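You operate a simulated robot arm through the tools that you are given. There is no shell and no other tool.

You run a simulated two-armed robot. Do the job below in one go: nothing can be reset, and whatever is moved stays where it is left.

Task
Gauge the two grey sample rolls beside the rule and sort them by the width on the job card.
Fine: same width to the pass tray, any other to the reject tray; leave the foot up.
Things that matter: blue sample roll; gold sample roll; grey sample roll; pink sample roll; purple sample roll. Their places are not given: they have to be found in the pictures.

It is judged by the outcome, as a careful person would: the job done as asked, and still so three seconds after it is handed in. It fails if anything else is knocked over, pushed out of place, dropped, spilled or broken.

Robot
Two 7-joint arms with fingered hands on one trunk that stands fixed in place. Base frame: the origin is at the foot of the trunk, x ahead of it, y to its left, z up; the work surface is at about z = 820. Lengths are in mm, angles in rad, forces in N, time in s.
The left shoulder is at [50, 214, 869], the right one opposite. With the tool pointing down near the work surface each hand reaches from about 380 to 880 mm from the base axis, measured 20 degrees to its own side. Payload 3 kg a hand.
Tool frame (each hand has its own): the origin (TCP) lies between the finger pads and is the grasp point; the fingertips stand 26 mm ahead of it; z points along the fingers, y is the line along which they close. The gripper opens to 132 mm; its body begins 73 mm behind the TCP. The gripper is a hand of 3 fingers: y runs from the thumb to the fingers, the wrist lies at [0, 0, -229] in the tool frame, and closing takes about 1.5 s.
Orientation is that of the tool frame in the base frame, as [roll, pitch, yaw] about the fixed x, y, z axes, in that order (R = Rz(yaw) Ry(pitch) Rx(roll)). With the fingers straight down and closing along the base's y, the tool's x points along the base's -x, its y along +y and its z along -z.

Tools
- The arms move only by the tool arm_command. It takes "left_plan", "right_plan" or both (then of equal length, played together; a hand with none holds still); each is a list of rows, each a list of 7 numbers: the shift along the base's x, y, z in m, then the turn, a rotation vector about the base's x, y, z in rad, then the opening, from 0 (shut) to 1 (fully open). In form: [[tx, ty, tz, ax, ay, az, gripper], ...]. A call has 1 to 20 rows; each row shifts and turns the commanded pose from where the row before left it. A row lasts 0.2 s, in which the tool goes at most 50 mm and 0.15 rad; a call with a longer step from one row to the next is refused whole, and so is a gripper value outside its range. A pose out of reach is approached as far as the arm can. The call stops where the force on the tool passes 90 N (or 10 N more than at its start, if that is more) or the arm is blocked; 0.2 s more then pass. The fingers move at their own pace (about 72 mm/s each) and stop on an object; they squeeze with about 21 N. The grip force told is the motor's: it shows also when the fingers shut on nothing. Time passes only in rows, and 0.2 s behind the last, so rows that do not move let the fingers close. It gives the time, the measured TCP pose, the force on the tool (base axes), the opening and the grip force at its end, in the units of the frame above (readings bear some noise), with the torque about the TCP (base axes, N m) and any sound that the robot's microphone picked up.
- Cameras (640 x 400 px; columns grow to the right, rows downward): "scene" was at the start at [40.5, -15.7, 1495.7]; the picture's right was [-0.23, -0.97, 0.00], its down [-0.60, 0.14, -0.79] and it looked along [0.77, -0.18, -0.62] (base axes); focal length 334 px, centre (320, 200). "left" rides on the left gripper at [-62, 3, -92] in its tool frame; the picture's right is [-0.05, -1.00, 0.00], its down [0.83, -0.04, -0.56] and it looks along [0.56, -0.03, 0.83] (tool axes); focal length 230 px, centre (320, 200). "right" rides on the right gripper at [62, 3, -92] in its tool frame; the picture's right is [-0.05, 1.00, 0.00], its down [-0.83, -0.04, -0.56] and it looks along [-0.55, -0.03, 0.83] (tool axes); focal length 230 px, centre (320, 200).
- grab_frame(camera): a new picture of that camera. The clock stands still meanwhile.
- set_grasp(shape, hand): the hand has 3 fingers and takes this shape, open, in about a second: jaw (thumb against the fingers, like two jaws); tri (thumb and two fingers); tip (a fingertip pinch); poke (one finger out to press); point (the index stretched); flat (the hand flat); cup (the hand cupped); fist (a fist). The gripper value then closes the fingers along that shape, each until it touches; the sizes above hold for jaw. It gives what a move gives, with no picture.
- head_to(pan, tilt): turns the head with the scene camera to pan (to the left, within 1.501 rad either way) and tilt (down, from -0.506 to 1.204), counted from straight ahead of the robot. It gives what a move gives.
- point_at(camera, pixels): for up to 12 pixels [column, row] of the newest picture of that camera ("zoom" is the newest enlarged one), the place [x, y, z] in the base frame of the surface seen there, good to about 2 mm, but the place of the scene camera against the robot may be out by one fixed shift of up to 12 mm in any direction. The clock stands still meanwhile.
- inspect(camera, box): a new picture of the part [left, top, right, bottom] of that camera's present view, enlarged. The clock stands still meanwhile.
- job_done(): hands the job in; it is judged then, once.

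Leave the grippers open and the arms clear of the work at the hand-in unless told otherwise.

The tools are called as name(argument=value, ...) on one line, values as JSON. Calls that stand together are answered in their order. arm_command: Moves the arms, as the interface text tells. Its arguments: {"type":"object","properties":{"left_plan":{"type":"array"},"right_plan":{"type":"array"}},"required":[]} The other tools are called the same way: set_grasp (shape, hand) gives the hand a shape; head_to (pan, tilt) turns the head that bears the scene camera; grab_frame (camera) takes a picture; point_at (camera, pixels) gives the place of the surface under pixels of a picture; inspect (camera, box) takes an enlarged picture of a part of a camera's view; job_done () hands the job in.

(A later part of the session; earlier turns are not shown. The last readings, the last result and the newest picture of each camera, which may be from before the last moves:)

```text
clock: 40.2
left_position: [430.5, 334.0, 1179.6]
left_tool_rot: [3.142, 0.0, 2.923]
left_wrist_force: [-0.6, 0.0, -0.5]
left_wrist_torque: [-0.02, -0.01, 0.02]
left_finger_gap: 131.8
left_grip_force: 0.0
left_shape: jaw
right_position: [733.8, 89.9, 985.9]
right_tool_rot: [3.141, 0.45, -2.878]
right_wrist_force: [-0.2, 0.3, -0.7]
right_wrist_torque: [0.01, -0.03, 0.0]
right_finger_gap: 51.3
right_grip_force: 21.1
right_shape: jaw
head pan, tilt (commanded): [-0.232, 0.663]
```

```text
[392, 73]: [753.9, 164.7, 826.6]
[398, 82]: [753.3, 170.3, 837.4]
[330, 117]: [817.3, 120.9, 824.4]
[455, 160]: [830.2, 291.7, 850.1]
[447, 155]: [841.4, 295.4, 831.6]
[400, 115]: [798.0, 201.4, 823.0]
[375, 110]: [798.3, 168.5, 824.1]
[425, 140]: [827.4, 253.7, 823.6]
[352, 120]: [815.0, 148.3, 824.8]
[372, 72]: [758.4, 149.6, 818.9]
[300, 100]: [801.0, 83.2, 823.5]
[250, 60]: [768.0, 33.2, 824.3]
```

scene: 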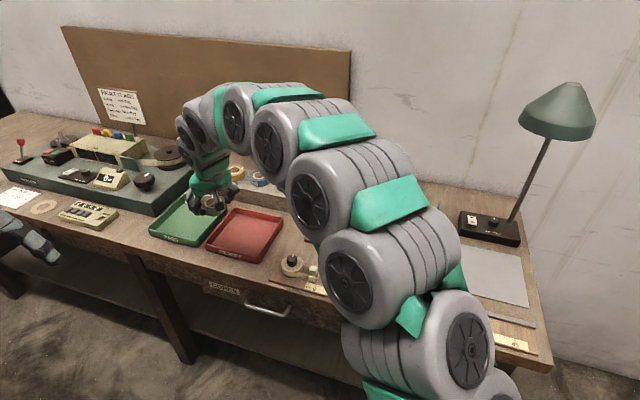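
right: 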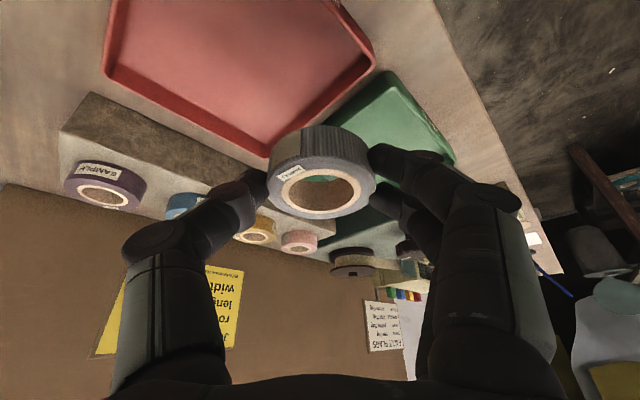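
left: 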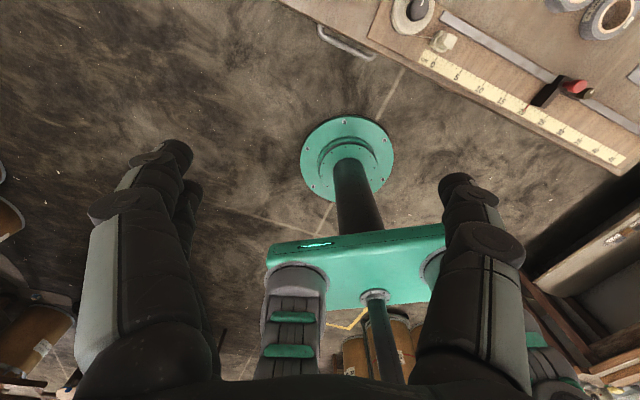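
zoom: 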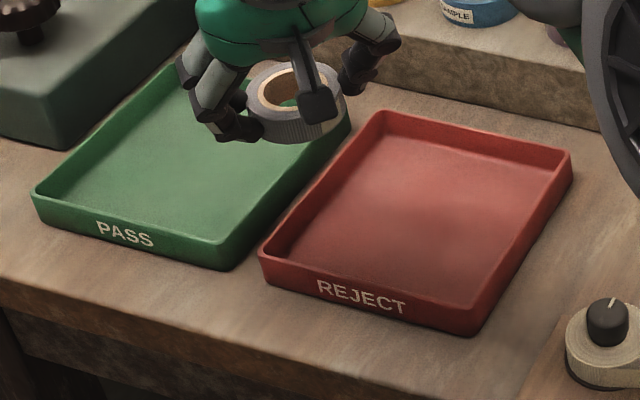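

The PASS tray floor is ~824, its rim ~850; front-right corner near (752,160), front-left near (829,293). I'll aim to set the roll down at about (836,175), inside the tray. I'll move above it first to check the reach.

arm_command(right_plan=[[0.0236, 0.0202, -0.005, 0, 0, 0, 0.2], [0.0236, 0.0202, -0.005, 0, 0, 0, 0.2], [0.0236, 0.0202, -0.015, 0, 0, 0, 0.2], [0.0236, 0.0202, -0.02, 0, 0, 0, 0.2], [0, 0, 0, 0, 0, 0, 0.2]])

grab_frame(camera="right")

inspect(camera="scene", box=[130, 140, 290, 280])

```text
clock: 41.4
left_position: [430.6, 334.3, 1180.0]
left_tool_rot: [-3.141, -0.001, 2.922]
left_wrist_force: [0.3, 0.5, 0.4]
left_wrist_torque: [0.01, 0.04, -0.01]
left_finger_gap: 131.7
left_grip_force: 0.1
left_shape: jaw
right_position: [828.3, 167.9, 939.6]
right_tool_rot: [3.14, 0.448, -2.881]
right_wrist_force: [0.0, 0.2, -0.2]
right_wrist_torque: [-0.04, -0.01, 0.0]
right_finger_gap: 51.3
right_grip_force: 21.2
right_shape: jaw
head pan, tilt (commanded): [-0.232, 0.663]
```

```text
taken
```

right: 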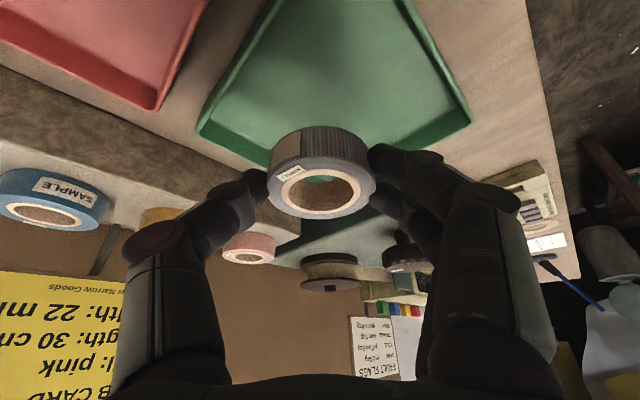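

```text
2.86 times, centred on (210, 210) of scene
```

zoom: 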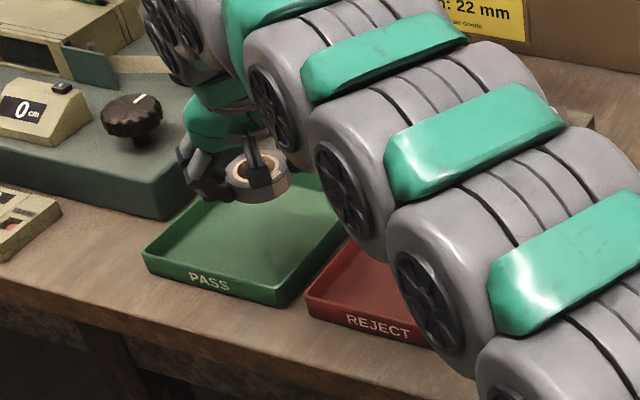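

It reaches. I'll measure the tray's edges and the machine's edge beside it from this view before lowering.

point_at(camera="right", pixels=[[201, 128], [205, 118], [240, 60], [258, 30], [468, 118], [440, 70], [415, 25], [400, 140], [250, 145], [320, 60], [300, 245], [385, 240]])

point_at(camera="scene", pixels=[[167, 232], [150, 228], [205, 247], [175, 205], [180, 190], [160, 205], [155, 215], [195, 200]])

```text
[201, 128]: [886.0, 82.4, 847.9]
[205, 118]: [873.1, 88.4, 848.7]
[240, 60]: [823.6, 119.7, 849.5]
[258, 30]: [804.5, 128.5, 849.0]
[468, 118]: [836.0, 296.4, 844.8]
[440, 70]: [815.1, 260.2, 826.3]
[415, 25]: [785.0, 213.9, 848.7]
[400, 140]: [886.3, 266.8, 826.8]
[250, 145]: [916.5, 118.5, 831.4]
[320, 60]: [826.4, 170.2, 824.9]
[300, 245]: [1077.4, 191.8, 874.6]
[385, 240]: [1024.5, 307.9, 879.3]
```

```text
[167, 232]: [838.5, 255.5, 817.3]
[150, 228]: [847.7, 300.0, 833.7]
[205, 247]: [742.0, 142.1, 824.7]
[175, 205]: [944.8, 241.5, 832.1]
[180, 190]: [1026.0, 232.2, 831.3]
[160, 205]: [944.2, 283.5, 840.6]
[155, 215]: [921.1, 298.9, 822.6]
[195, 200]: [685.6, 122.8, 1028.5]
```

The roll would land about 56 mm from the right wall and 67 mm from the front wall of the PASS tray; good. Lowering to 10 mm above the floor.

arm_command(right_plan=[[0, 0.001, -0.025, 0, 0, 0, 0.2], [0, 0.001, -0.025, 0, 0, 0, 0.2], [0, 0, -0.02, 0, 0, 0, 0.2], [0, 0, -0.005, 0, 0, 0, 0.2], [0, 0, 0, 0, 0, 0, 0.2]])

grab_frame(camera="right")

inspect(camera="scene", box=[130, 160, 250, 260])

```text
clock: 42.6
left_position: [432.2, 333.7, 1179.1]
left_tool_rot: [3.14, 0.0, 2.923]
left_wrist_force: [-0.5, 0.1, 0.2]
left_wrist_torque: [-0.01, 0.04, -0.03]
left_finger_gap: 131.5
left_grip_force: 0.1
left_shape: jaw
right_position: [829.4, 170.5, 864.4]
right_tool_rot: [3.14, 0.452, -2.882]
right_wrist_force: [0.1, -0.8, -0.4]
right_wrist_torque: [-0.02, -0.02, -0.03]
right_finger_gap: 51.1
right_grip_force: 20.9
right_shape: jaw
head pan, tilt (commanded): [-0.232, 0.663]
```

```text
taken
```

right: 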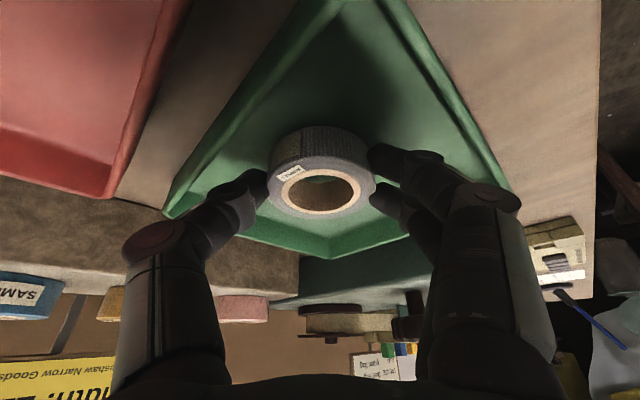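

```text
4.00 times, centred on (190, 210) of scene
```

zoom: 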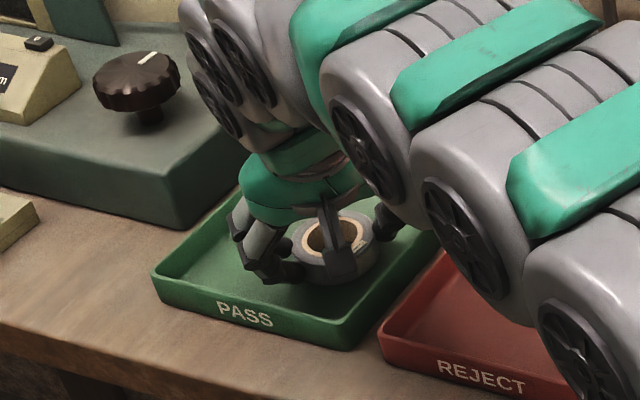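

The roll and fingers are inside the tray. I'll lower in small steps until it touches the floor.

arm_command(right_plan=[[0, 0, -0.003, 0, 0, 0, 0.2], [0, 0, -0.003, 0, 0, 0, 0.2], [0, 0, -0.001, 0, 0, 0, 0.2], [0, 0, 0, 0, 0, 0, 0.2]])

arm_command(right_plan=[[0, 0, -0.001, 0, 0, 0, 0.2], [0, 0, 0, 0, 0, 0, 0.2]])

```text
clock: 43.6
left_position: [431.4, 333.7, 1178.5]
left_tool_rot: [3.141, -0.001, 2.924]
left_wrist_force: [0.3, 0.5, -0.6]
left_wrist_torque: [-0.01, 0.01, -0.01]
left_finger_gap: 131.8
left_grip_force: 0.1
left_shape: jaw
right_position: [829.6, 170.0, 858.5]
right_tool_rot: [3.141, 0.45, -2.878]
right_wrist_force: [0.4, 0.1, 0.9]
right_wrist_torque: [0.02, 0.03, -0.03]
right_finger_gap: 51.5
right_grip_force: 20.4
right_shape: jaw
head pan, tilt (commanded): [-0.232, 0.663]
```

```text
clock: 44.2
left_position: [432.5, 334.1, 1180.1]
left_tool_rot: [-3.14, 0.0, 2.922]
left_wrist_force: [1.1, -0.7, -0.2]
left_wrist_torque: [0.03, 0.0, -0.01]
left_finger_gap: 132.0
left_grip_force: 0.1
left_shape: jaw
right_position: [829.3, 170.5, 856.9]
right_tool_rot: [3.14, 0.451, -2.877]
right_wrist_force: [1.0, -0.4, 4.0]
right_wrist_torque: [-0.01, 0.02, -0.01]
right_finger_gap: 51.1
right_grip_force: 20.8
right_shape: jaw
head pan, tilt (commanded): [-0.232, 0.663]
```

Touching (4 N). I'll open gently, raising slightly so the fingertips do not press on the tray.

arm_command(right_plan=[[0, 0, 0, 0, 0, 0, 0.42], [0, 0, 0.001, 0, 0, 0, 0.45], [0, 0, 0.001, 0, 0, 0, 0.48], [0, 0, 0.002, 0, 0, 0, 0.5], [0, 0, 0.002, 0, 0, 0, 0.52], [0, 0, 0, 0, 0, 0, 0.52]])

grab_frame(camera="right")

```text
clock: 45.6
left_position: [432.3, 334.6, 1179.1]
left_tool_rot: [3.141, 0.001, 2.923]
left_wrist_force: [0.3, 0.0, -0.6]
left_wrist_torque: [-0.03, -0.03, -0.02]
left_finger_gap: 131.9
left_grip_force: 0.1
left_shape: jaw
right_position: [829.5, 170.9, 863.3]
right_tool_rot: [3.14, 0.45, -2.878]
right_wrist_force: [-0.3, 0.0, -0.5]
right_wrist_torque: [-0.02, 0.02, 0.01]
right_finger_gap: 67.9
right_grip_force: 0.1
right_shape: jaw
head pan, tilt (commanded): [-0.232, 0.663]
```

```text
taken
```

right: 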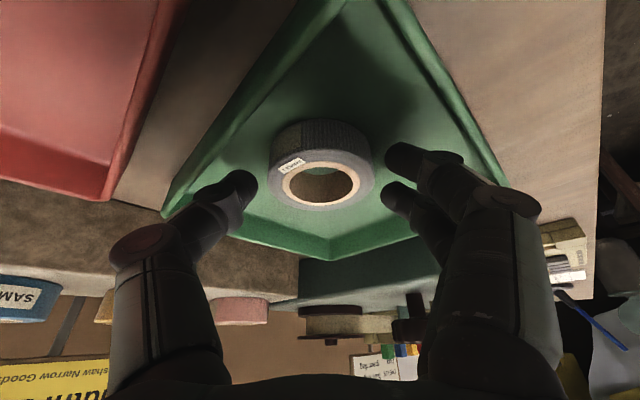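

Released cleanly. I'll lift straight up and check the roll stays, before swinging back.

arm_command(right_plan=[[0, 0, 0.015, 0, 0, 0, 0.55], [0, 0, 0.03, 0, 0, 0, 0.6], [0, 0, 0.035, 0, 0, 0, 0.6], [0, 0, 0.04, 0, 0, 0, 0.6], [-0.0236, -0.0202, 0.005, 0, 0, 0, 0.6], [-0.0236, -0.0202, 0, 0, 0, 0, 0.6], [-0.0236, -0.0202, 0, 0, 0, 0, 0.6], [-0.0236, -0.0202, 0, 0, 0, 0, 0.6], [-0.016, -0.034, 0, 0, 0, -0.1, 0.6], [-0.016, -0.034, 0, 0, 0, -0.1, 0.6], [-0.016, -0.034, 0, 0, 0, -0.1, 0.6], [-0.016, -0.034, 0, 0, 0, -0.1, 0.6], [-0.016, -0.034, 0, 0, 0, -0.1, 0.6], [-0.016, -0.034, 0, 0, 0, -0.1, 0.6], [-0.016, -0.034, 0, 0, 0, -0.1, 0.6], [0, 0, 0, 0, 0, 0, 0.6]])

grab_frame(camera="scene")

grab_frame(camera="right")

```text
clock: 49.0
left_position: [431.0, 333.3, 1179.2]
left_tool_rot: [3.14, 0.0, 2.923]
left_wrist_force: [-0.2, 0.1, 1.2]
left_wrist_torque: [0.0, -0.02, -0.02]
left_finger_gap: 131.8
left_grip_force: 0.2
left_shape: jaw
right_position: [622.9, -148.0, 986.6]
right_tool_rot: [3.138, 0.448, 2.704]
right_wrist_force: [-0.1, -0.3, -0.2]
right_wrist_torque: [-0.02, 0.02, 0.01]
right_finger_gap: 78.8
right_grip_force: 0.0
right_shape: jaw
head pan, tilt (commanded): [-0.232, 0.663]
```

```text
taken
```

scene: 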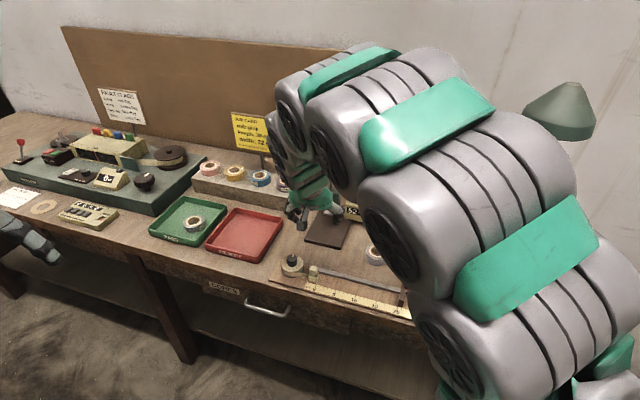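

```text
taken
```

right: 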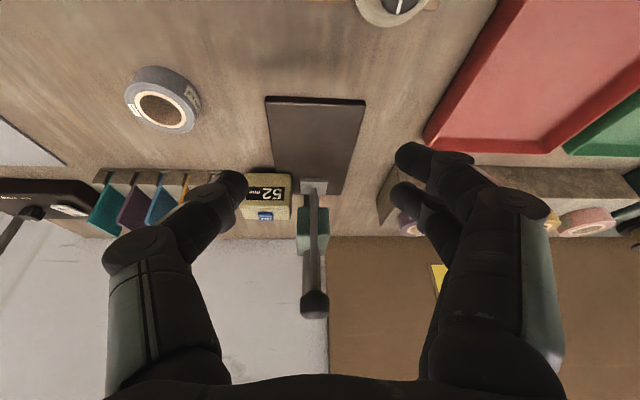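

SAMPLE 1 sits in the PASS tray at (193,225). Now to above roll 2.

arm_command(right_plan=[[-0.0061, -0.0326, -0.009, 0, 0, 0, 0.7], [-0.0061, -0.0326, -0.009, 0, 0, 0, 0.7], [-0.0061, -0.0326, -0.009, 0, 0, 0, 0.7], [-0.006, -0.0325, -0.009, 0, 0, 0, 0.7], [-0.006, -0.0325, -0.01, 0, 0, 0, 0.7], [0, 0, 0, 0, 0, 0, 0.7]])

grab_frame(camera="right")

inspect(camera="right", box=[272, 40, 368, 140])

point_at(camera="right", pixels=[[282, 98], [356, 98], [320, 60], [320, 118], [320, 90], [200, 60]])

```text
clock: 50.4
left_position: [431.8, 333.8, 1179.0]
left_tool_rot: [-3.141, 0.0, 2.924]
left_wrist_force: [-0.5, 0.5, 0.6]
left_wrist_torque: [0.0, -0.01, 0.02]
left_finger_gap: 132.0
left_grip_force: 0.0
left_shape: jaw
right_position: [592.6, -311.4, 941.8]
right_tool_rot: [3.14, 0.451, 2.706]
right_wrist_force: [-1.0, -0.3, -0.4]
right_wrist_torque: [-0.01, 0.0, 0.01]
right_finger_gap: 92.0
right_grip_force: 0.0
right_shape: jaw
head pan, tilt (commanded): [-0.232, 0.663]
```

```text
taken
```

right: 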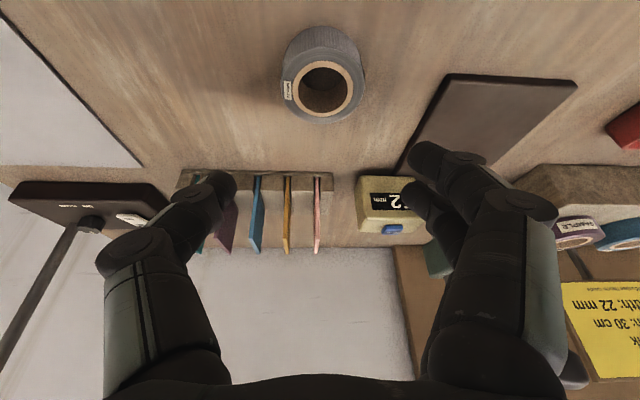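

```text
4.00 times, centred on (320, 90) of right
```

zoom: 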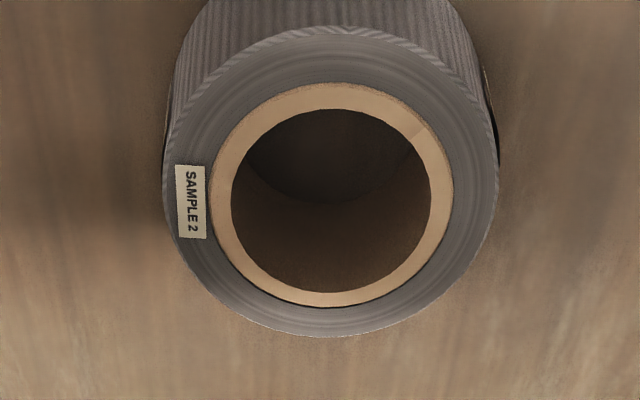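

```text
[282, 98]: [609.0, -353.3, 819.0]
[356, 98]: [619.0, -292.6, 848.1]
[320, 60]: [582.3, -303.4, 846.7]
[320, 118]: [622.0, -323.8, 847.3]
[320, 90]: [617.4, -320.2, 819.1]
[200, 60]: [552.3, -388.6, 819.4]
```

Roll 2 (SAMPLE 2) is at (322,86) in the right view, centre about (601,-312.5). I'll descend around it and close.

arm_command(right_plan=[[0.0006, 0.001, -0.03, 0, 0, 0, 0.7], [0, 0, -0.03, 0, 0, 0, 0.7], [0, 0, -0.018, 0, 0, 0, 0.7], [0, 0, -0.006, 0, 0, 0, 0.7], [0, 0, -0.005, 0, 0, 0, 0.7], [0, 0, 0, 0, 0, 0, 0.7]])

grab_frame(camera="right")

```text
clock: 51.8
left_position: [430.6, 335.0, 1180.1]
left_tool_rot: [-3.14, 0.0, 2.924]
left_wrist_force: [0.6, 0.3, 0.1]
left_wrist_torque: [0.03, 0.0, 0.0]
left_finger_gap: 131.9
left_grip_force: 0.0
left_shape: jaw
right_position: [593.1, -311.1, 852.1]
right_tool_rot: [3.14, 0.45, 2.705]
right_wrist_force: [0.0, 0.0, -0.1]
right_wrist_torque: [-0.03, -0.01, 0.0]
right_finger_gap: 92.2
right_grip_force: 0.1
right_shape: jaw
head pan, tilt (commanded): [-0.232, 0.663]
```

```text
taken
```

right: 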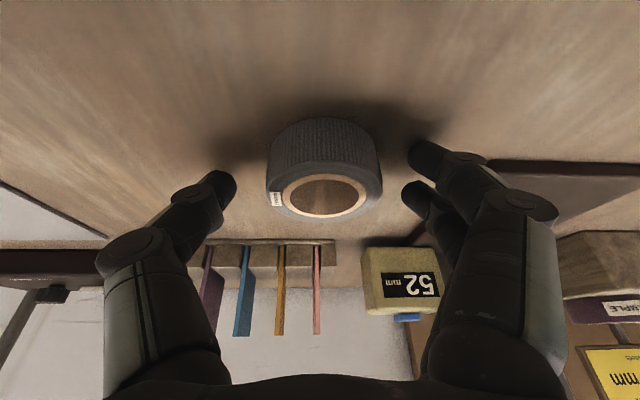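

The fingers straddle roll 2 with no contact. Closing.

arm_command(right_plan=[[0, 0, 0, 0, 0, 0, 0.6], [0, 0, 0, 0, 0, 0, 0.5], [0, 0, 0, 0, 0, 0, 0.43], [0, 0, 0, 0, 0, 0, 0.35], [0, 0, 0, 0, 0, 0, 0.25], [0, 0, 0, 0, 0, 0, 0.2], [0, 0, 0, 0, 0, 0, 0.2]])

arm_command(right_plan=[[0, 0, 0.008, 0, 0, 0, 0.2], [0, 0, 0.02, 0, 0, 0, 0.2], [0, 0, 0.025, 0, 0, 0, 0.2], [0, 0, 0, 0, 0, 0, 0.2]])

grab_frame(camera="right")

inspect(camera="right", box=[256, 100, 400, 230])

```text
clock: 53.4
left_position: [431.3, 333.3, 1179.1]
left_tool_rot: [-3.142, 0.002, 2.925]
left_wrist_force: [0.4, 0.3, -0.4]
left_wrist_torque: [-0.03, 0.0, -0.02]
left_finger_gap: 132.0
left_grip_force: 0.0
left_shape: jaw
right_position: [592.7, -309.3, 852.1]
right_tool_rot: [3.141, 0.45, 2.707]
right_wrist_force: [-0.3, -0.6, 0.0]
right_wrist_torque: [0.04, 0.01, -0.02]
right_finger_gap: 51.9
right_grip_force: 21.2
right_shape: jaw
head pan, tilt (commanded): [-0.232, 0.663]
```

```text
clock: 54.4
left_position: [430.8, 333.5, 1180.5]
left_tool_rot: [3.141, 0.0, 2.923]
left_wrist_force: [0.4, -0.3, 0.1]
left_wrist_torque: [0.0, -0.03, -0.02]
left_finger_gap: 132.1
left_grip_force: 0.1
left_shape: jaw
right_position: [594.2, -309.8, 906.1]
right_tool_rot: [3.14, 0.45, 2.706]
right_wrist_force: [-0.2, 0.4, -0.5]
right_wrist_torque: [0.01, 0.01, -0.03]
right_finger_gap: 51.9
right_grip_force: 21.2
right_shape: jaw
head pan, tilt (commanded): [-0.232, 0.663]
```

```text
taken
```

right: 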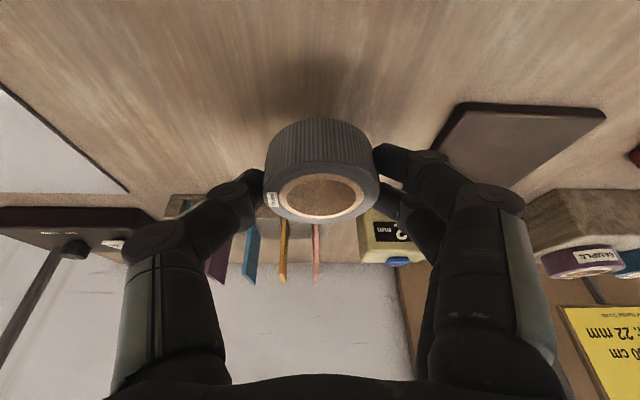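

```text
3.08 times, centred on (328, 165) of right
```

zoom: 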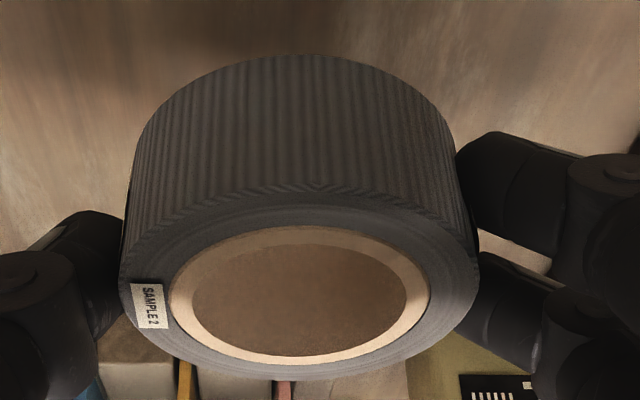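

Roll 2 is held and lifted (51.9 mm, 21 N). Checking its level.

point_at(camera="zoom", pixels=[[300, 205], [300, 370], [145, 270], [455, 270], [300, 160], [300, 70]])

```text
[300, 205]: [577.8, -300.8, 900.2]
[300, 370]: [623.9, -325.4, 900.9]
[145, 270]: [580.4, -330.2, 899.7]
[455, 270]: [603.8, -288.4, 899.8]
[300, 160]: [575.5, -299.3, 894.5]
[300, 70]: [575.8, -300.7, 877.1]
```

Roll 2 is level (top ≈ TCP − 6). I'll carry it to the front of the gauge and lower to just above plate height.

arm_command(right_plan=[[0.014, 0.034, 0, 0, 0, 0, 0.2], [0.014, 0.034, 0, 0, 0, 0, 0.2], [0.014, 0.034, 0, 0, 0, 0, 0.2], [0.014, 0.035, -0.003, 0, 0, 0, 0.2], [0, 0, -0.018, 0, 0, 0, 0.2], [0, 0, -0.011, 0, 0, 0, 0.2], [0.0112, -0.0052, 0, 0, 0, 0, 0.2], [0.0112, -0.0052, 0, 0, 0, 0, 0.2], [0.0112, -0.0052, 0, 0, 0, 0, 0.2], [0.0112, -0.0052, 0, 0, 0, 0, 0.2], [0, 0, 0, 0, 0, 0, 0.2]])

grab_frame(camera="right")

point_at(camera="right", pixels=[[305, 253], [325, 253], [340, 253], [320, 290], [320, 218], [320, 155], [320, 140], [320, 120]])

```text
clock: 56.8
left_position: [432.4, 334.9, 1179.7]
left_tool_rot: [3.142, 0.001, 2.924]
left_wrist_force: [-1.0, -0.3, -0.1]
left_wrist_torque: [0.0, -0.02, 0.0]
left_finger_gap: 131.9
left_grip_force: 0.0
left_shape: jaw
right_position: [693.8, -193.0, 873.5]
right_tool_rot: [3.141, 0.45, 2.703]
right_wrist_force: [0.3, 0.2, -0.6]
right_wrist_torque: [-0.03, 0.0, -0.02]
right_finger_gap: 51.7
right_grip_force: 21.1
right_shape: jaw
head pan, tilt (commanded): [-0.232, 0.663]
```

```text
taken
```

right: 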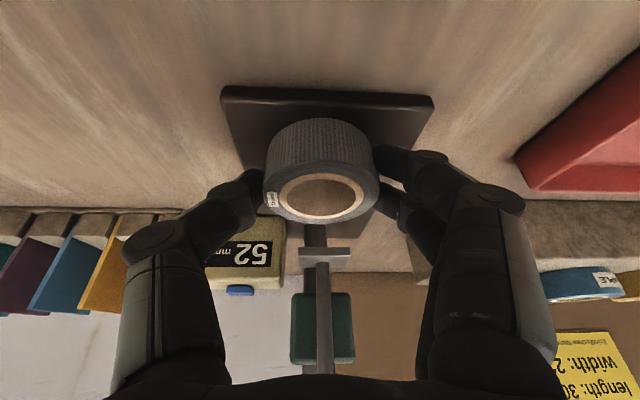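

```text
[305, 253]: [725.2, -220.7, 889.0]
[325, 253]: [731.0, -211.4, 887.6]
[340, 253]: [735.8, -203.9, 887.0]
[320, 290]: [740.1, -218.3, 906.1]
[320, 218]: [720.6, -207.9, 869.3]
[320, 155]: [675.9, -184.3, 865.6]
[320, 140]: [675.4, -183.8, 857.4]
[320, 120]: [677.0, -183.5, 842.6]
```

The gauge hasn't moved (foot's front edge still ~(731,-211)). I'll advance the last 17 mm and lower toward the plate.

arm_command(right_plan=[[0.0054, -0.0019, 0, 0, 0, 0, 0.2], [0.0053, -0.0019, 0, 0, 0, 0, 0.2], [0.0053, -0.0018, 0, 0, 0, 0, 0.2], [0, 0, 0, 0, 0, 0, 0.2], [0, 0, -0.003, 0, 0, 0, 0.2], [0, 0, -0.003, 0, 0, 0, 0.2], [0, 0, -0.001, 0, 0, 0, 0.2], [0, 0, 0, 0, 0, 0, 0.2]])

arm_command(right_plan=[[0, 0, -0.001, 0, 0, 0, 0.2], [0, 0, 0, 0, 0, 0, 0.2]])

```text
clock: 58.6
left_position: [432.1, 335.0, 1179.9]
left_tool_rot: [-3.141, -0.001, 2.923]
left_wrist_force: [0.3, 0.1, -0.1]
left_wrist_torque: [-0.02, 0.02, 0.0]
left_finger_gap: 131.8
left_grip_force: 0.0
left_shape: jaw
right_position: [709.3, -199.1, 865.9]
right_tool_rot: [3.14, 0.451, 2.704]
right_wrist_force: [0.4, 0.1, 0.5]
right_wrist_torque: [0.0, 0.0, -0.02]
right_finger_gap: 52.0
right_grip_force: 20.6
right_shape: jaw
head pan, tilt (commanded): [-0.232, 0.663]
```

```text
clock: 59.2
left_position: [431.3, 334.5, 1179.0]
left_tool_rot: [-3.141, 0.0, 2.924]
left_wrist_force: [-0.3, 0.6, 0.1]
left_wrist_torque: [-0.01, 0.0, 0.01]
left_finger_gap: 131.8
left_grip_force: 0.1
left_shape: jaw
right_position: [710.1, -199.1, 865.6]
right_tool_rot: [3.139, 0.45, 2.704]
right_wrist_force: [-0.7, -0.7, -0.4]
right_wrist_torque: [0.02, 0.01, 0.0]
right_finger_gap: 51.8
right_grip_force: 21.6
right_shape: jaw
head pan, tilt (commanded): [-0.232, 0.663]
```

arm_command(right_plan=[[0, 0, -0.001, 0, 0, 0, 0.2], [0, 0, 0, 0, 0, 0, 0.2]])

grab_frame(camera="right")

```text
clock: 59.8
left_position: [431.9, 333.8, 1179.7]
left_tool_rot: [-3.141, 0.0, 2.924]
left_wrist_force: [-0.6, 0.0, 0.4]
left_wrist_torque: [-0.02, 0.02, 0.0]
left_finger_gap: 131.8
left_grip_force: 0.2
left_shape: jaw
right_position: [709.8, -199.6, 864.6]
right_tool_rot: [3.141, 0.451, 2.704]
right_wrist_force: [1.0, 0.0, 0.6]
right_wrist_torque: [-0.01, 0.02, -0.05]
right_finger_gap: 51.9
right_grip_force: 20.7
right_shape: jaw
head pan, tilt (commanded): [-0.232, 0.663]
```

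```text
taken
```

right: 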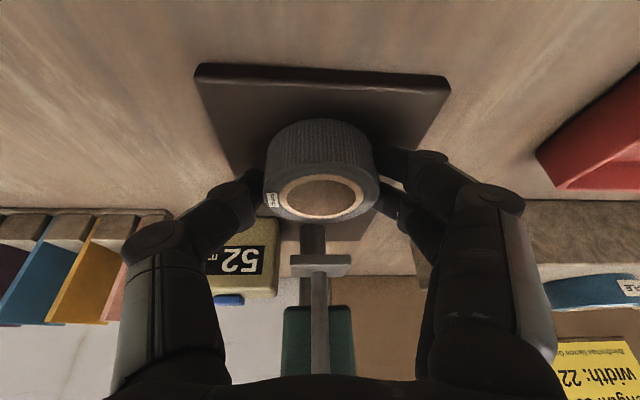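

No contact yet at 864.6; one more millimetre.

arm_command(right_plan=[[0, 0, -0.001, 0, 0, 0, 0.2], [0, 0, 0, 0, 0, 0, 0.2]])

```text
clock: 60.4
left_position: [430.9, 333.6, 1179.3]
left_tool_rot: [3.141, 0.001, 2.924]
left_wrist_force: [0.5, -0.5, -0.3]
left_wrist_torque: [0.01, 0.0, 0.02]
left_finger_gap: 131.8
left_grip_force: 0.0
left_shape: jaw
right_position: [710.9, -200.2, 863.6]
right_tool_rot: [3.14, 0.45, 2.702]
right_wrist_force: [-0.4, -0.2, 8.1]
right_wrist_torque: [0.0, -0.02, 0.01]
right_finger_gap: 52.1
right_grip_force: 21.1
right_shape: jaw
head pan, tilt (commanded): [-0.232, 0.663]
```

Contact (8 N). I'll open while raising slightly, then back out along the same path.

arm_command(right_plan=[[0, 0, 0.0005, 0, 0, 0, 0.42], [0, 0, 0.001, 0, 0, 0, 0.46], [0, 0, 0.001, 0, 0, 0, 0.5], [0, 0, 0.002, 0, 0, 0, 0.55], [0, 0, 0.003, 0, 0, 0, 0.62], [0, 0, 0, 0, 0, 0, 0.65]])

grab_frame(camera="right")

```text
clock: 61.8
left_position: [431.6, 333.4, 1179.0]
left_tool_rot: [3.14, 0.0, 2.923]
left_wrist_force: [0.1, -0.7, 0.0]
left_wrist_torque: [-0.01, 0.02, 0.01]
left_finger_gap: 132.1
left_grip_force: 0.0
left_shape: jaw
right_position: [709.7, -198.4, 871.2]
right_tool_rot: [3.141, 0.45, 2.706]
right_wrist_force: [-0.1, 0.3, 0.6]
right_wrist_torque: [-0.02, -0.01, -0.01]
right_finger_gap: 85.5
right_grip_force: 0.1
right_shape: jaw
head pan, tilt (commanded): [-0.232, 0.663]
```

```text
taken
```

right: 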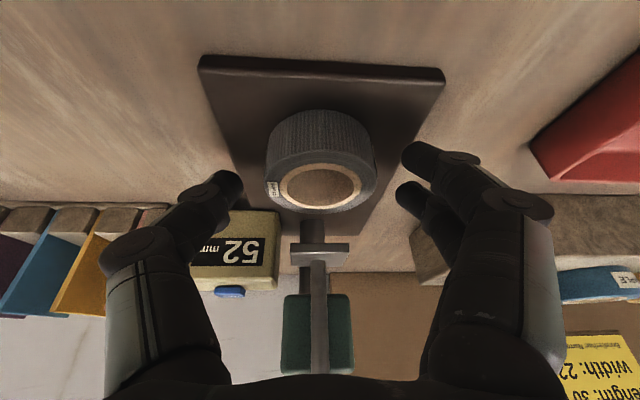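

Roll 2 is on the plate. Backing out and up, then over to above the knob.

arm_command(right_plan=[[-0.01, 0.0047, 0.004, 0, 0, 0, 0.68], [-0.025, 0.0117, 0.015, 0, 0, 0, 0.7], [-0.03, 0.014, 0.02, 0, 0, 0, 0.7], [-0.03, 0.014, 0.025, 0, 0, 0, 0.7], [0, 0, 0.045, 0, 0, 0, 0.6], [0, 0, 0.045, 0, 0, 0, 0.6], [0.005, -0.002, 0.045, 0, 0, 0, 0.6], [0.005, -0.002, 0.03, 0, 0, 0, 0.6], [0, 0, 0, 0, 0, 0, 0.6]])

inspect(camera="scene", box=[290, 170, 400, 260])

grab_frame(camera="right")

```text
clock: 63.8
left_position: [431.2, 334.5, 1180.5]
left_tool_rot: [-3.141, 0.001, 2.923]
left_wrist_force: [-0.9, -1.1, 0.9]
left_wrist_torque: [0.01, -0.01, 0.01]
left_finger_gap: 131.8
left_grip_force: 0.1
left_shape: jaw
right_position: [623.7, -158.3, 1099.8]
right_tool_rot: [3.141, 0.449, 2.706]
right_wrist_force: [-0.3, -0.4, 0.3]
right_wrist_torque: [0.01, -0.01, -0.04]
right_finger_gap: 79.6
right_grip_force: 0.0
right_shape: jaw
head pan, tilt (commanded): [-0.232, 0.663]
```

```text
4.44 times, centred on (345, 215) of scene
```

zoom: 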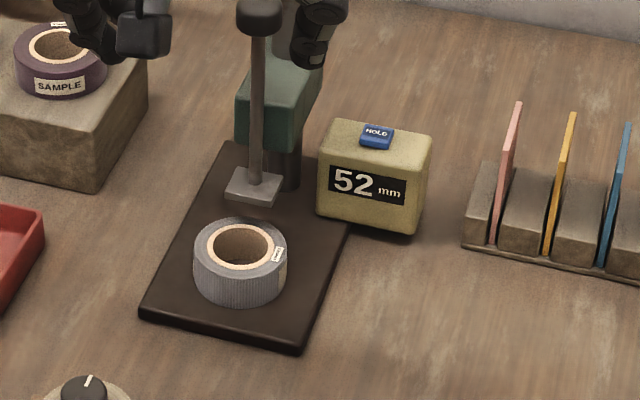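

```text
taken
```

right: 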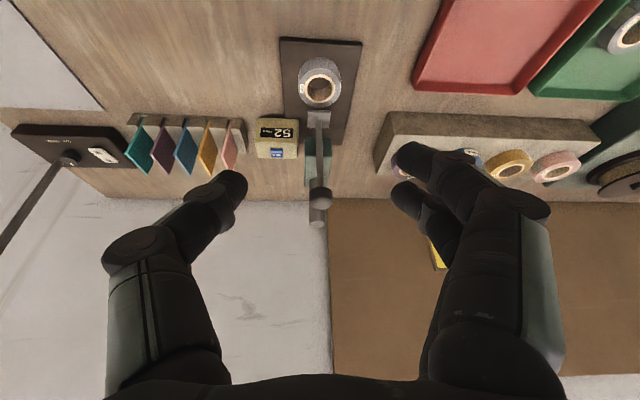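

Roll 2 is well placed with its back rim under the foot. Now above the knob as before.

arm_command(right_plan=[[0.0286, -0.0145, 0, 0, 0, 0, 0.5], [0.0286, -0.0145, 0, 0, 0, 0, 0.42], [0.0286, -0.0145, -0.009, 0, 0, 0, 0.42], [0.0285, -0.0145, -0.016, 0, 0, 0, 0.42], [0, 0, 0, 0, 0, 0, 0.42]])

inspect(camera="right", box=[240, 60, 400, 260])

```text
clock: 65.0
left_position: [431.5, 334.0, 1180.0]
left_tool_rot: [-3.141, 0.0, 2.925]
left_wrist_force: [0.1, 0.2, 0.1]
left_wrist_torque: [0.03, 0.01, -0.03]
left_finger_gap: 131.9
left_grip_force: 0.1
left_shape: jaw
right_position: [739.2, -218.0, 1074.4]
right_tool_rot: [3.14, 0.45, 2.704]
right_wrist_force: [0.1, -0.3, 0.2]
right_wrist_torque: [0.0, 0.0, -0.02]
right_finger_gap: 56.1
right_grip_force: 0.1
right_shape: jaw
head pan, tilt (commanded): [-0.232, 0.663]
```

```text
2.00 times, centred on (320, 160) of right
```

zoom: 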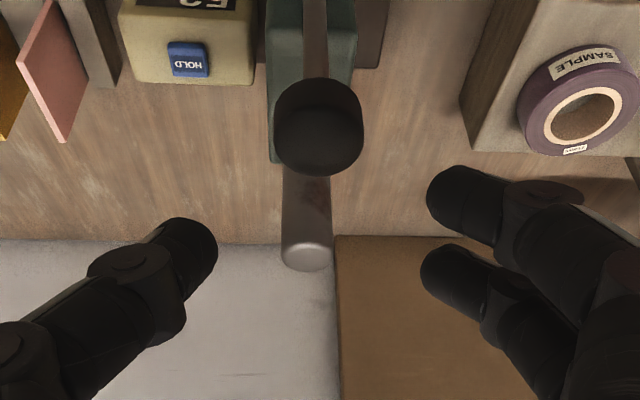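

The knob is centred at column ~320. Going down 42 mm and then closing to 36 mm.

arm_command(right_plan=[[0, 0, -0.018, 0, 0, 0, 0.42], [0, 0, -0.015, 0, 0, 0, 0.42], [0, 0, -0.009, 0, 0, 0, 0.42], [0, 0, 0, 0, 0, 0, 0.36], [0, 0, 0, 0, 0, 0, 0.3], [0, 0, 0, 0, 0, 0, 0.27], [0, 0, 0, 0, 0, 0, 0.27]])

inspect(camera="right", box=[240, 100, 400, 260])

```text
clock: 66.6
left_position: [431.3, 333.9, 1179.7]
left_tool_rot: [3.141, 0.0, 2.923]
left_wrist_force: [-0.4, 0.3, -0.7]
left_wrist_torque: [0.02, 0.0, 0.0]
left_finger_gap: 132.1
left_grip_force: 0.0
left_shape: jaw
right_position: [740.1, -217.6, 1033.0]
right_tool_rot: [3.139, 0.45, 2.705]
right_wrist_force: [0.7, 0.7, 0.7]
right_wrist_torque: [0.02, -0.01, 0.02]
right_finger_gap: 36.1
right_grip_force: 0.0
right_shape: jaw
head pan, tilt (commanded): [-0.232, 0.663]
```

```text
2.50 times, centred on (320, 180) of right
```

zoom: 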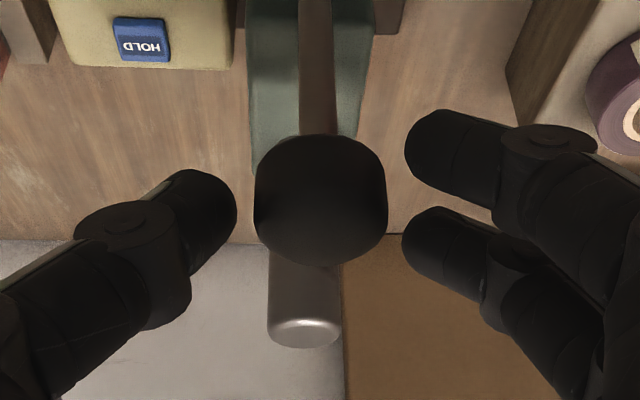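

Slightly forward of last time, so I'll shift back 1 mm and close on the knob.

arm_command(right_plan=[[-0.001, 0.0002, 0, 0, 0, 0, 0.27], [0, 0, 0, 0, 0, 0, 0.24], [0, 0, 0, 0, 0, 0, 0.21], [0, 0, 0, 0, 0, 0, 0.18], [0, 0, 0, 0, 0, 0, 0.12], [0, 0, 0, 0, 0, 0, 0.1], [0, 0, 0, 0, 0, 0, 0.1]])

inspect(camera="scene", box=[280, 130, 400, 250])

```text
clock: 68.2
left_position: [431.5, 334.4, 1179.5]
left_tool_rot: [-3.14, 0.0, 2.922]
left_wrist_force: [-0.3, -1.0, 1.0]
left_wrist_torque: [0.01, 0.01, -0.02]
left_finger_gap: 131.9
left_grip_force: 0.0
left_shape: jaw
right_position: [739.2, -217.1, 1031.4]
right_tool_rot: [3.14, 0.449, 2.704]
right_wrist_force: [2.8, -2.3, -3.0]
right_wrist_torque: [-0.04, 0.0, -0.05]
right_finger_gap: 17.9
right_grip_force: 20.6
right_shape: jaw
head pan, tilt (commanded): [-0.232, 0.663]
```

```text
3.33 times, centred on (340, 190) of scene
```

zoom: 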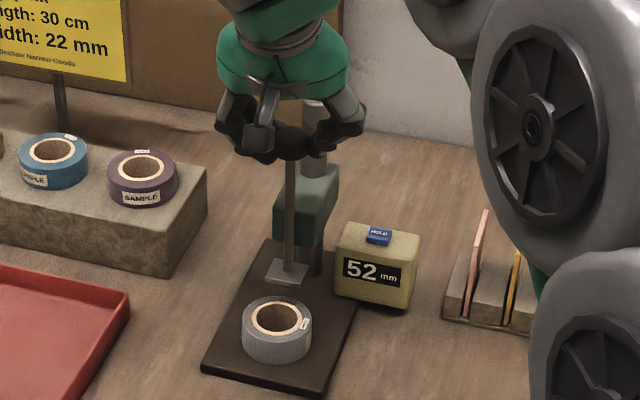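

Held. Lowering ~20 mm, then reading.

arm_command(right_plan=[[0, 0, -0.004, 0, 0, 0, 0.1], [0, 0, -0.004, 0, 0, 0, 0.1], [0, 0, -0.004, 0, 0, 0, 0.1], [0, 0, -0.004, 0, 0, 0, 0.1], [0, 0, -0.004, 0, 0, 0, 0.1], [0, 0, 0, 0, 0, 0, 0.1]])

inspect(camera="scene", box=[300, 180, 380, 250])

```text
clock: 69.6
left_position: [431.4, 333.3, 1179.1]
left_tool_rot: [3.141, 0.0, 2.921]
left_wrist_force: [0.5, -0.2, 0.2]
left_wrist_torque: [0.02, -0.02, -0.02]
left_finger_gap: 131.8
left_grip_force: 0.1
left_shape: jaw
right_position: [740.2, -216.3, 1013.2]
right_tool_rot: [3.141, 0.449, 2.703]
right_wrist_force: [1.0, -0.8, 1.1]
right_wrist_torque: [-0.05, 0.02, -0.05]
right_finger_gap: 17.8
right_grip_force: 20.7
right_shape: jaw
head pan, tilt (commanded): [-0.232, 0.663]
```

```text
5.71 times, centred on (340, 215) of scene
```

zoom: 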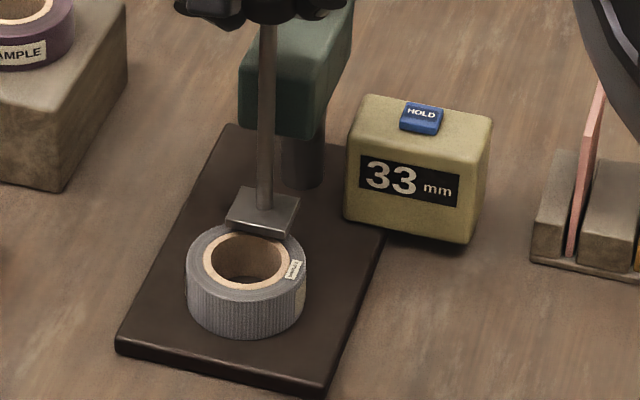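

33 mm. Continuing by 3 mm and then single millimetres.

arm_command(right_plan=[[0, 0, -0.001, 0, 0, 0, 0.1], [0, 0, -0.001, 0, 0, 0, 0.1], [0, 0, -0.001, 0, 0, 0, 0.1], [0, 0, 0, 0, 0, 0, 0.1]])

inspect(camera="scene", box=[300, 180, 380, 250])

arm_command(right_plan=[[0, 0, -0.001, 0, 0, 0, 0.1], [0, 0, -0.001, 0, 0, 0, 0.1], [0, 0, 0, 0, 0, 0, 0.1]])

inspect(camera="scene", box=[300, 180, 380, 250])

```text
clock: 70.6
left_position: [430.9, 334.2, 1179.5]
left_tool_rot: [3.142, -0.002, 2.922]
left_wrist_force: [0.1, 0.6, -1.0]
left_wrist_torque: [0.01, 0.0, 0.02]
left_finger_gap: 131.7
left_grip_force: 0.2
left_shape: jaw
right_position: [738.4, -217.5, 1011.3]
right_tool_rot: [3.139, 0.45, 2.702]
right_wrist_force: [0.8, -3.3, 1.0]
right_wrist_torque: [-0.1, 0.0, -0.06]
right_finger_gap: 17.9
right_grip_force: 21.0
right_shape: jaw
head pan, tilt (commanded): [-0.232, 0.663]
```

```text
5.71 times, centred on (340, 215) of scene
```

zoom: 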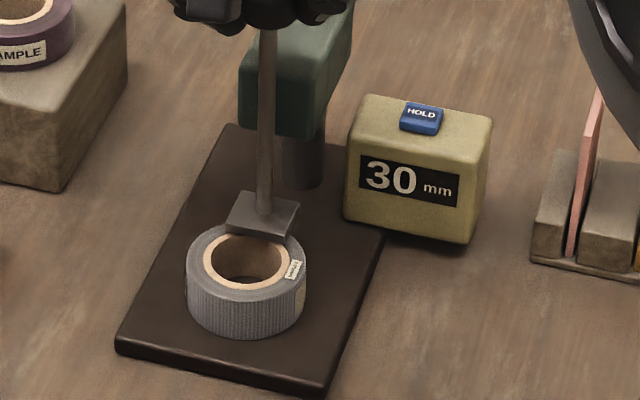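

```text
clock: 71.4
left_position: [430.1, 334.0, 1178.9]
left_tool_rot: [3.14, 0.0, 2.924]
left_wrist_force: [-0.1, 0.0, -0.1]
left_wrist_torque: [0.03, 0.0, 0.0]
left_finger_gap: 132.2
left_grip_force: 0.0
left_shape: jaw
right_position: [739.2, -216.1, 1008.2]
right_tool_rot: [3.141, 0.451, 2.705]
right_wrist_force: [1.7, -2.6, 1.0]
right_wrist_torque: [-0.14, -0.02, -0.05]
right_finger_gap: 18.0
right_grip_force: 21.2
right_shape: jaw
head pan, tilt (commanded): [-0.232, 0.663]
```

```text
5.71 times, centred on (340, 215) of scene
```

zoom: 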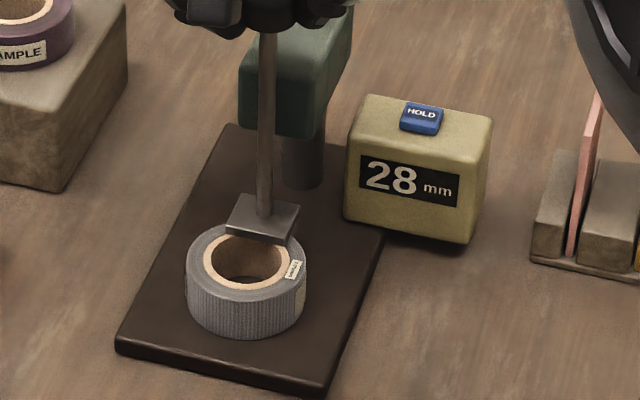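

28 mm with no clear contact force yet. Stepping on by 1 mm.

arm_command(right_plan=[[0, 0, -0.001, 0, 0, 0, 0.1], [0, 0, 0, 0, 0, 0, 0.1]])

inspect(camera="scene", box=[300, 180, 380, 250])

arm_command(right_plan=[[0, 0, -0.001, 0, 0, 0, 0.1], [0, 0, 0, 0, 0, 0, 0.1]])

inspect(camera="scene", box=[300, 180, 380, 250])

```text
clock: 72.0
left_position: [431.4, 334.3, 1178.4]
left_tool_rot: [3.141, -0.001, 2.921]
left_wrist_force: [-0.4, 0.6, 0.5]
left_wrist_torque: [-0.02, 0.01, 0.01]
left_finger_gap: 132.0
left_grip_force: 0.0
left_shape: jaw
right_position: [738.4, -216.7, 1006.9]
right_tool_rot: [3.139, 0.451, 2.705]
right_wrist_force: [2.4, -3.6, 7.7]
right_wrist_torque: [-0.15, -0.04, -0.05]
right_finger_gap: 17.9
right_grip_force: 21.3
right_shape: jaw
head pan, tilt (commanded): [-0.232, 0.663]
```

```text
5.71 times, centred on (340, 215) of scene
```

zoom: 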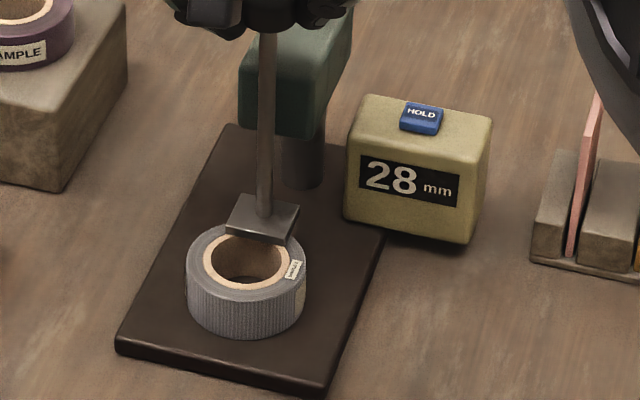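

```text
clock: 72.6
left_position: [431.9, 333.8, 1179.5]
left_tool_rot: [3.14, -0.001, 2.922]
left_wrist_force: [0.0, 0.8, -0.4]
left_wrist_torque: [-0.02, -0.04, 0.01]
left_finger_gap: 131.9
left_grip_force: 0.1
left_shape: jaw
right_position: [739.3, -217.3, 1006.1]
right_tool_rot: [3.14, 0.451, 2.704]
right_wrist_force: [1.6, -5.2, 14.7]
right_wrist_torque: [-0.21, -0.06, -0.1]
right_finger_gap: 18.1
right_grip_force: 20.9
right_shape: jaw
head pan, tilt (commanded): [-0.232, 0.663]
```

```text
5.71 times, centred on (340, 215) of scene
```

zoom: 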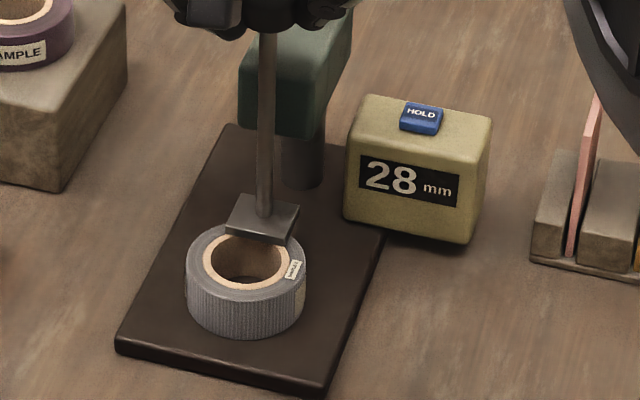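

The force rises (14.7 N) while the reading stays at 28 mm: SAMPLE 2 is 28 mm wide, a reject. Raising the foot again.

arm_command(right_plan=[[0, 0, 0.003, 0, 0, 0, 0.1], [0, 0, 0.005, 0, 0, 0, 0.1], [0, 0, 0.005, 0, 0, 0, 0.1], [0, 0, 0.005, 0, 0, 0, 0.1], [0, 0, 0.005, 0, 0, 0, 0.1], [0, 0, 0.003, 0, 0, 0, 0.1], [0, 0, 0.001, 0, 0, 0, 0.1], [0, 0, 0, 0, 0, 0, 0.1]])

inspect(camera="scene", box=[300, 180, 380, 250])

```text
clock: 74.4
left_position: [431.8, 334.8, 1179.4]
left_tool_rot: [-3.142, 0.001, 2.922]
left_wrist_force: [-0.1, 0.3, 0.2]
left_wrist_torque: [-0.03, 0.02, -0.02]
left_finger_gap: 131.9
left_grip_force: 0.1
left_shape: jaw
right_position: [737.9, -216.5, 1032.2]
right_tool_rot: [3.14, 0.449, 2.704]
right_wrist_force: [4.2, -4.8, -5.0]
right_wrist_torque: [-0.11, 0.01, -0.05]
right_finger_gap: 17.8
right_grip_force: 21.2
right_shape: jaw
head pan, tilt (commanded): [-0.232, 0.663]
```

```text
5.71 times, centred on (340, 215) of scene
```

zoom: 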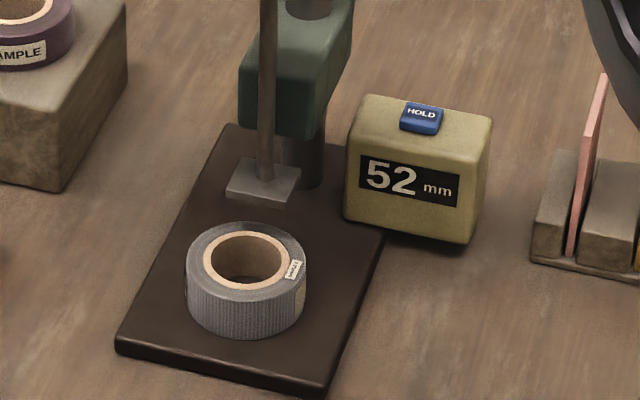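

The foot is back at 52 mm. Releasing the knob slowly.

arm_command(right_plan=[[0, 0, 0, 0, 0, 0, 0.18], [0, 0, 0, 0, 0, 0, 0.25], [0, 0, 0, 0, 0, 0, 0.35], [0, 0, 0, 0, 0, 0, 0.45], [0, 0, 0, 0, 0, 0, 0.5], [0, 0, 0, 0, 0, 0, 0.5]])

inspect(camera="scene", box=[280, 130, 400, 250])

```text
clock: 75.8
left_position: [430.8, 334.0, 1179.6]
left_tool_rot: [-3.141, 0.0, 2.924]
left_wrist_force: [-0.6, -0.5, 0.0]
left_wrist_torque: [-0.01, -0.01, -0.03]
left_finger_gap: 131.9
left_grip_force: 0.1
left_shape: jaw
right_position: [738.6, -216.2, 1033.2]
right_tool_rot: [3.141, 0.451, 2.706]
right_wrist_force: [-0.5, 0.4, 0.4]
right_wrist_torque: [0.01, 0.02, 0.02]
right_finger_gap: 65.4
right_grip_force: 0.0
right_shape: jaw
head pan, tilt (commanded): [-0.232, 0.663]
```

```text
3.33 times, centred on (340, 190) of scene
```

zoom: 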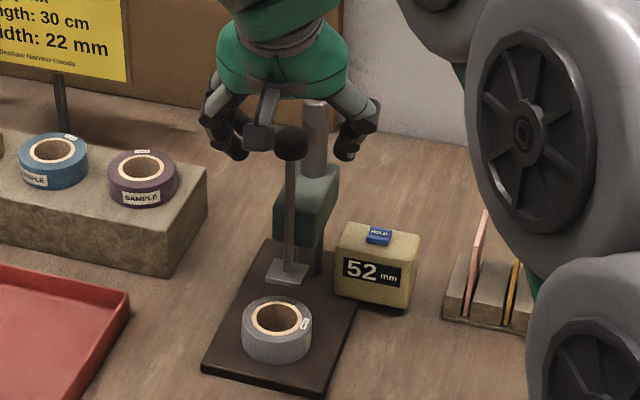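

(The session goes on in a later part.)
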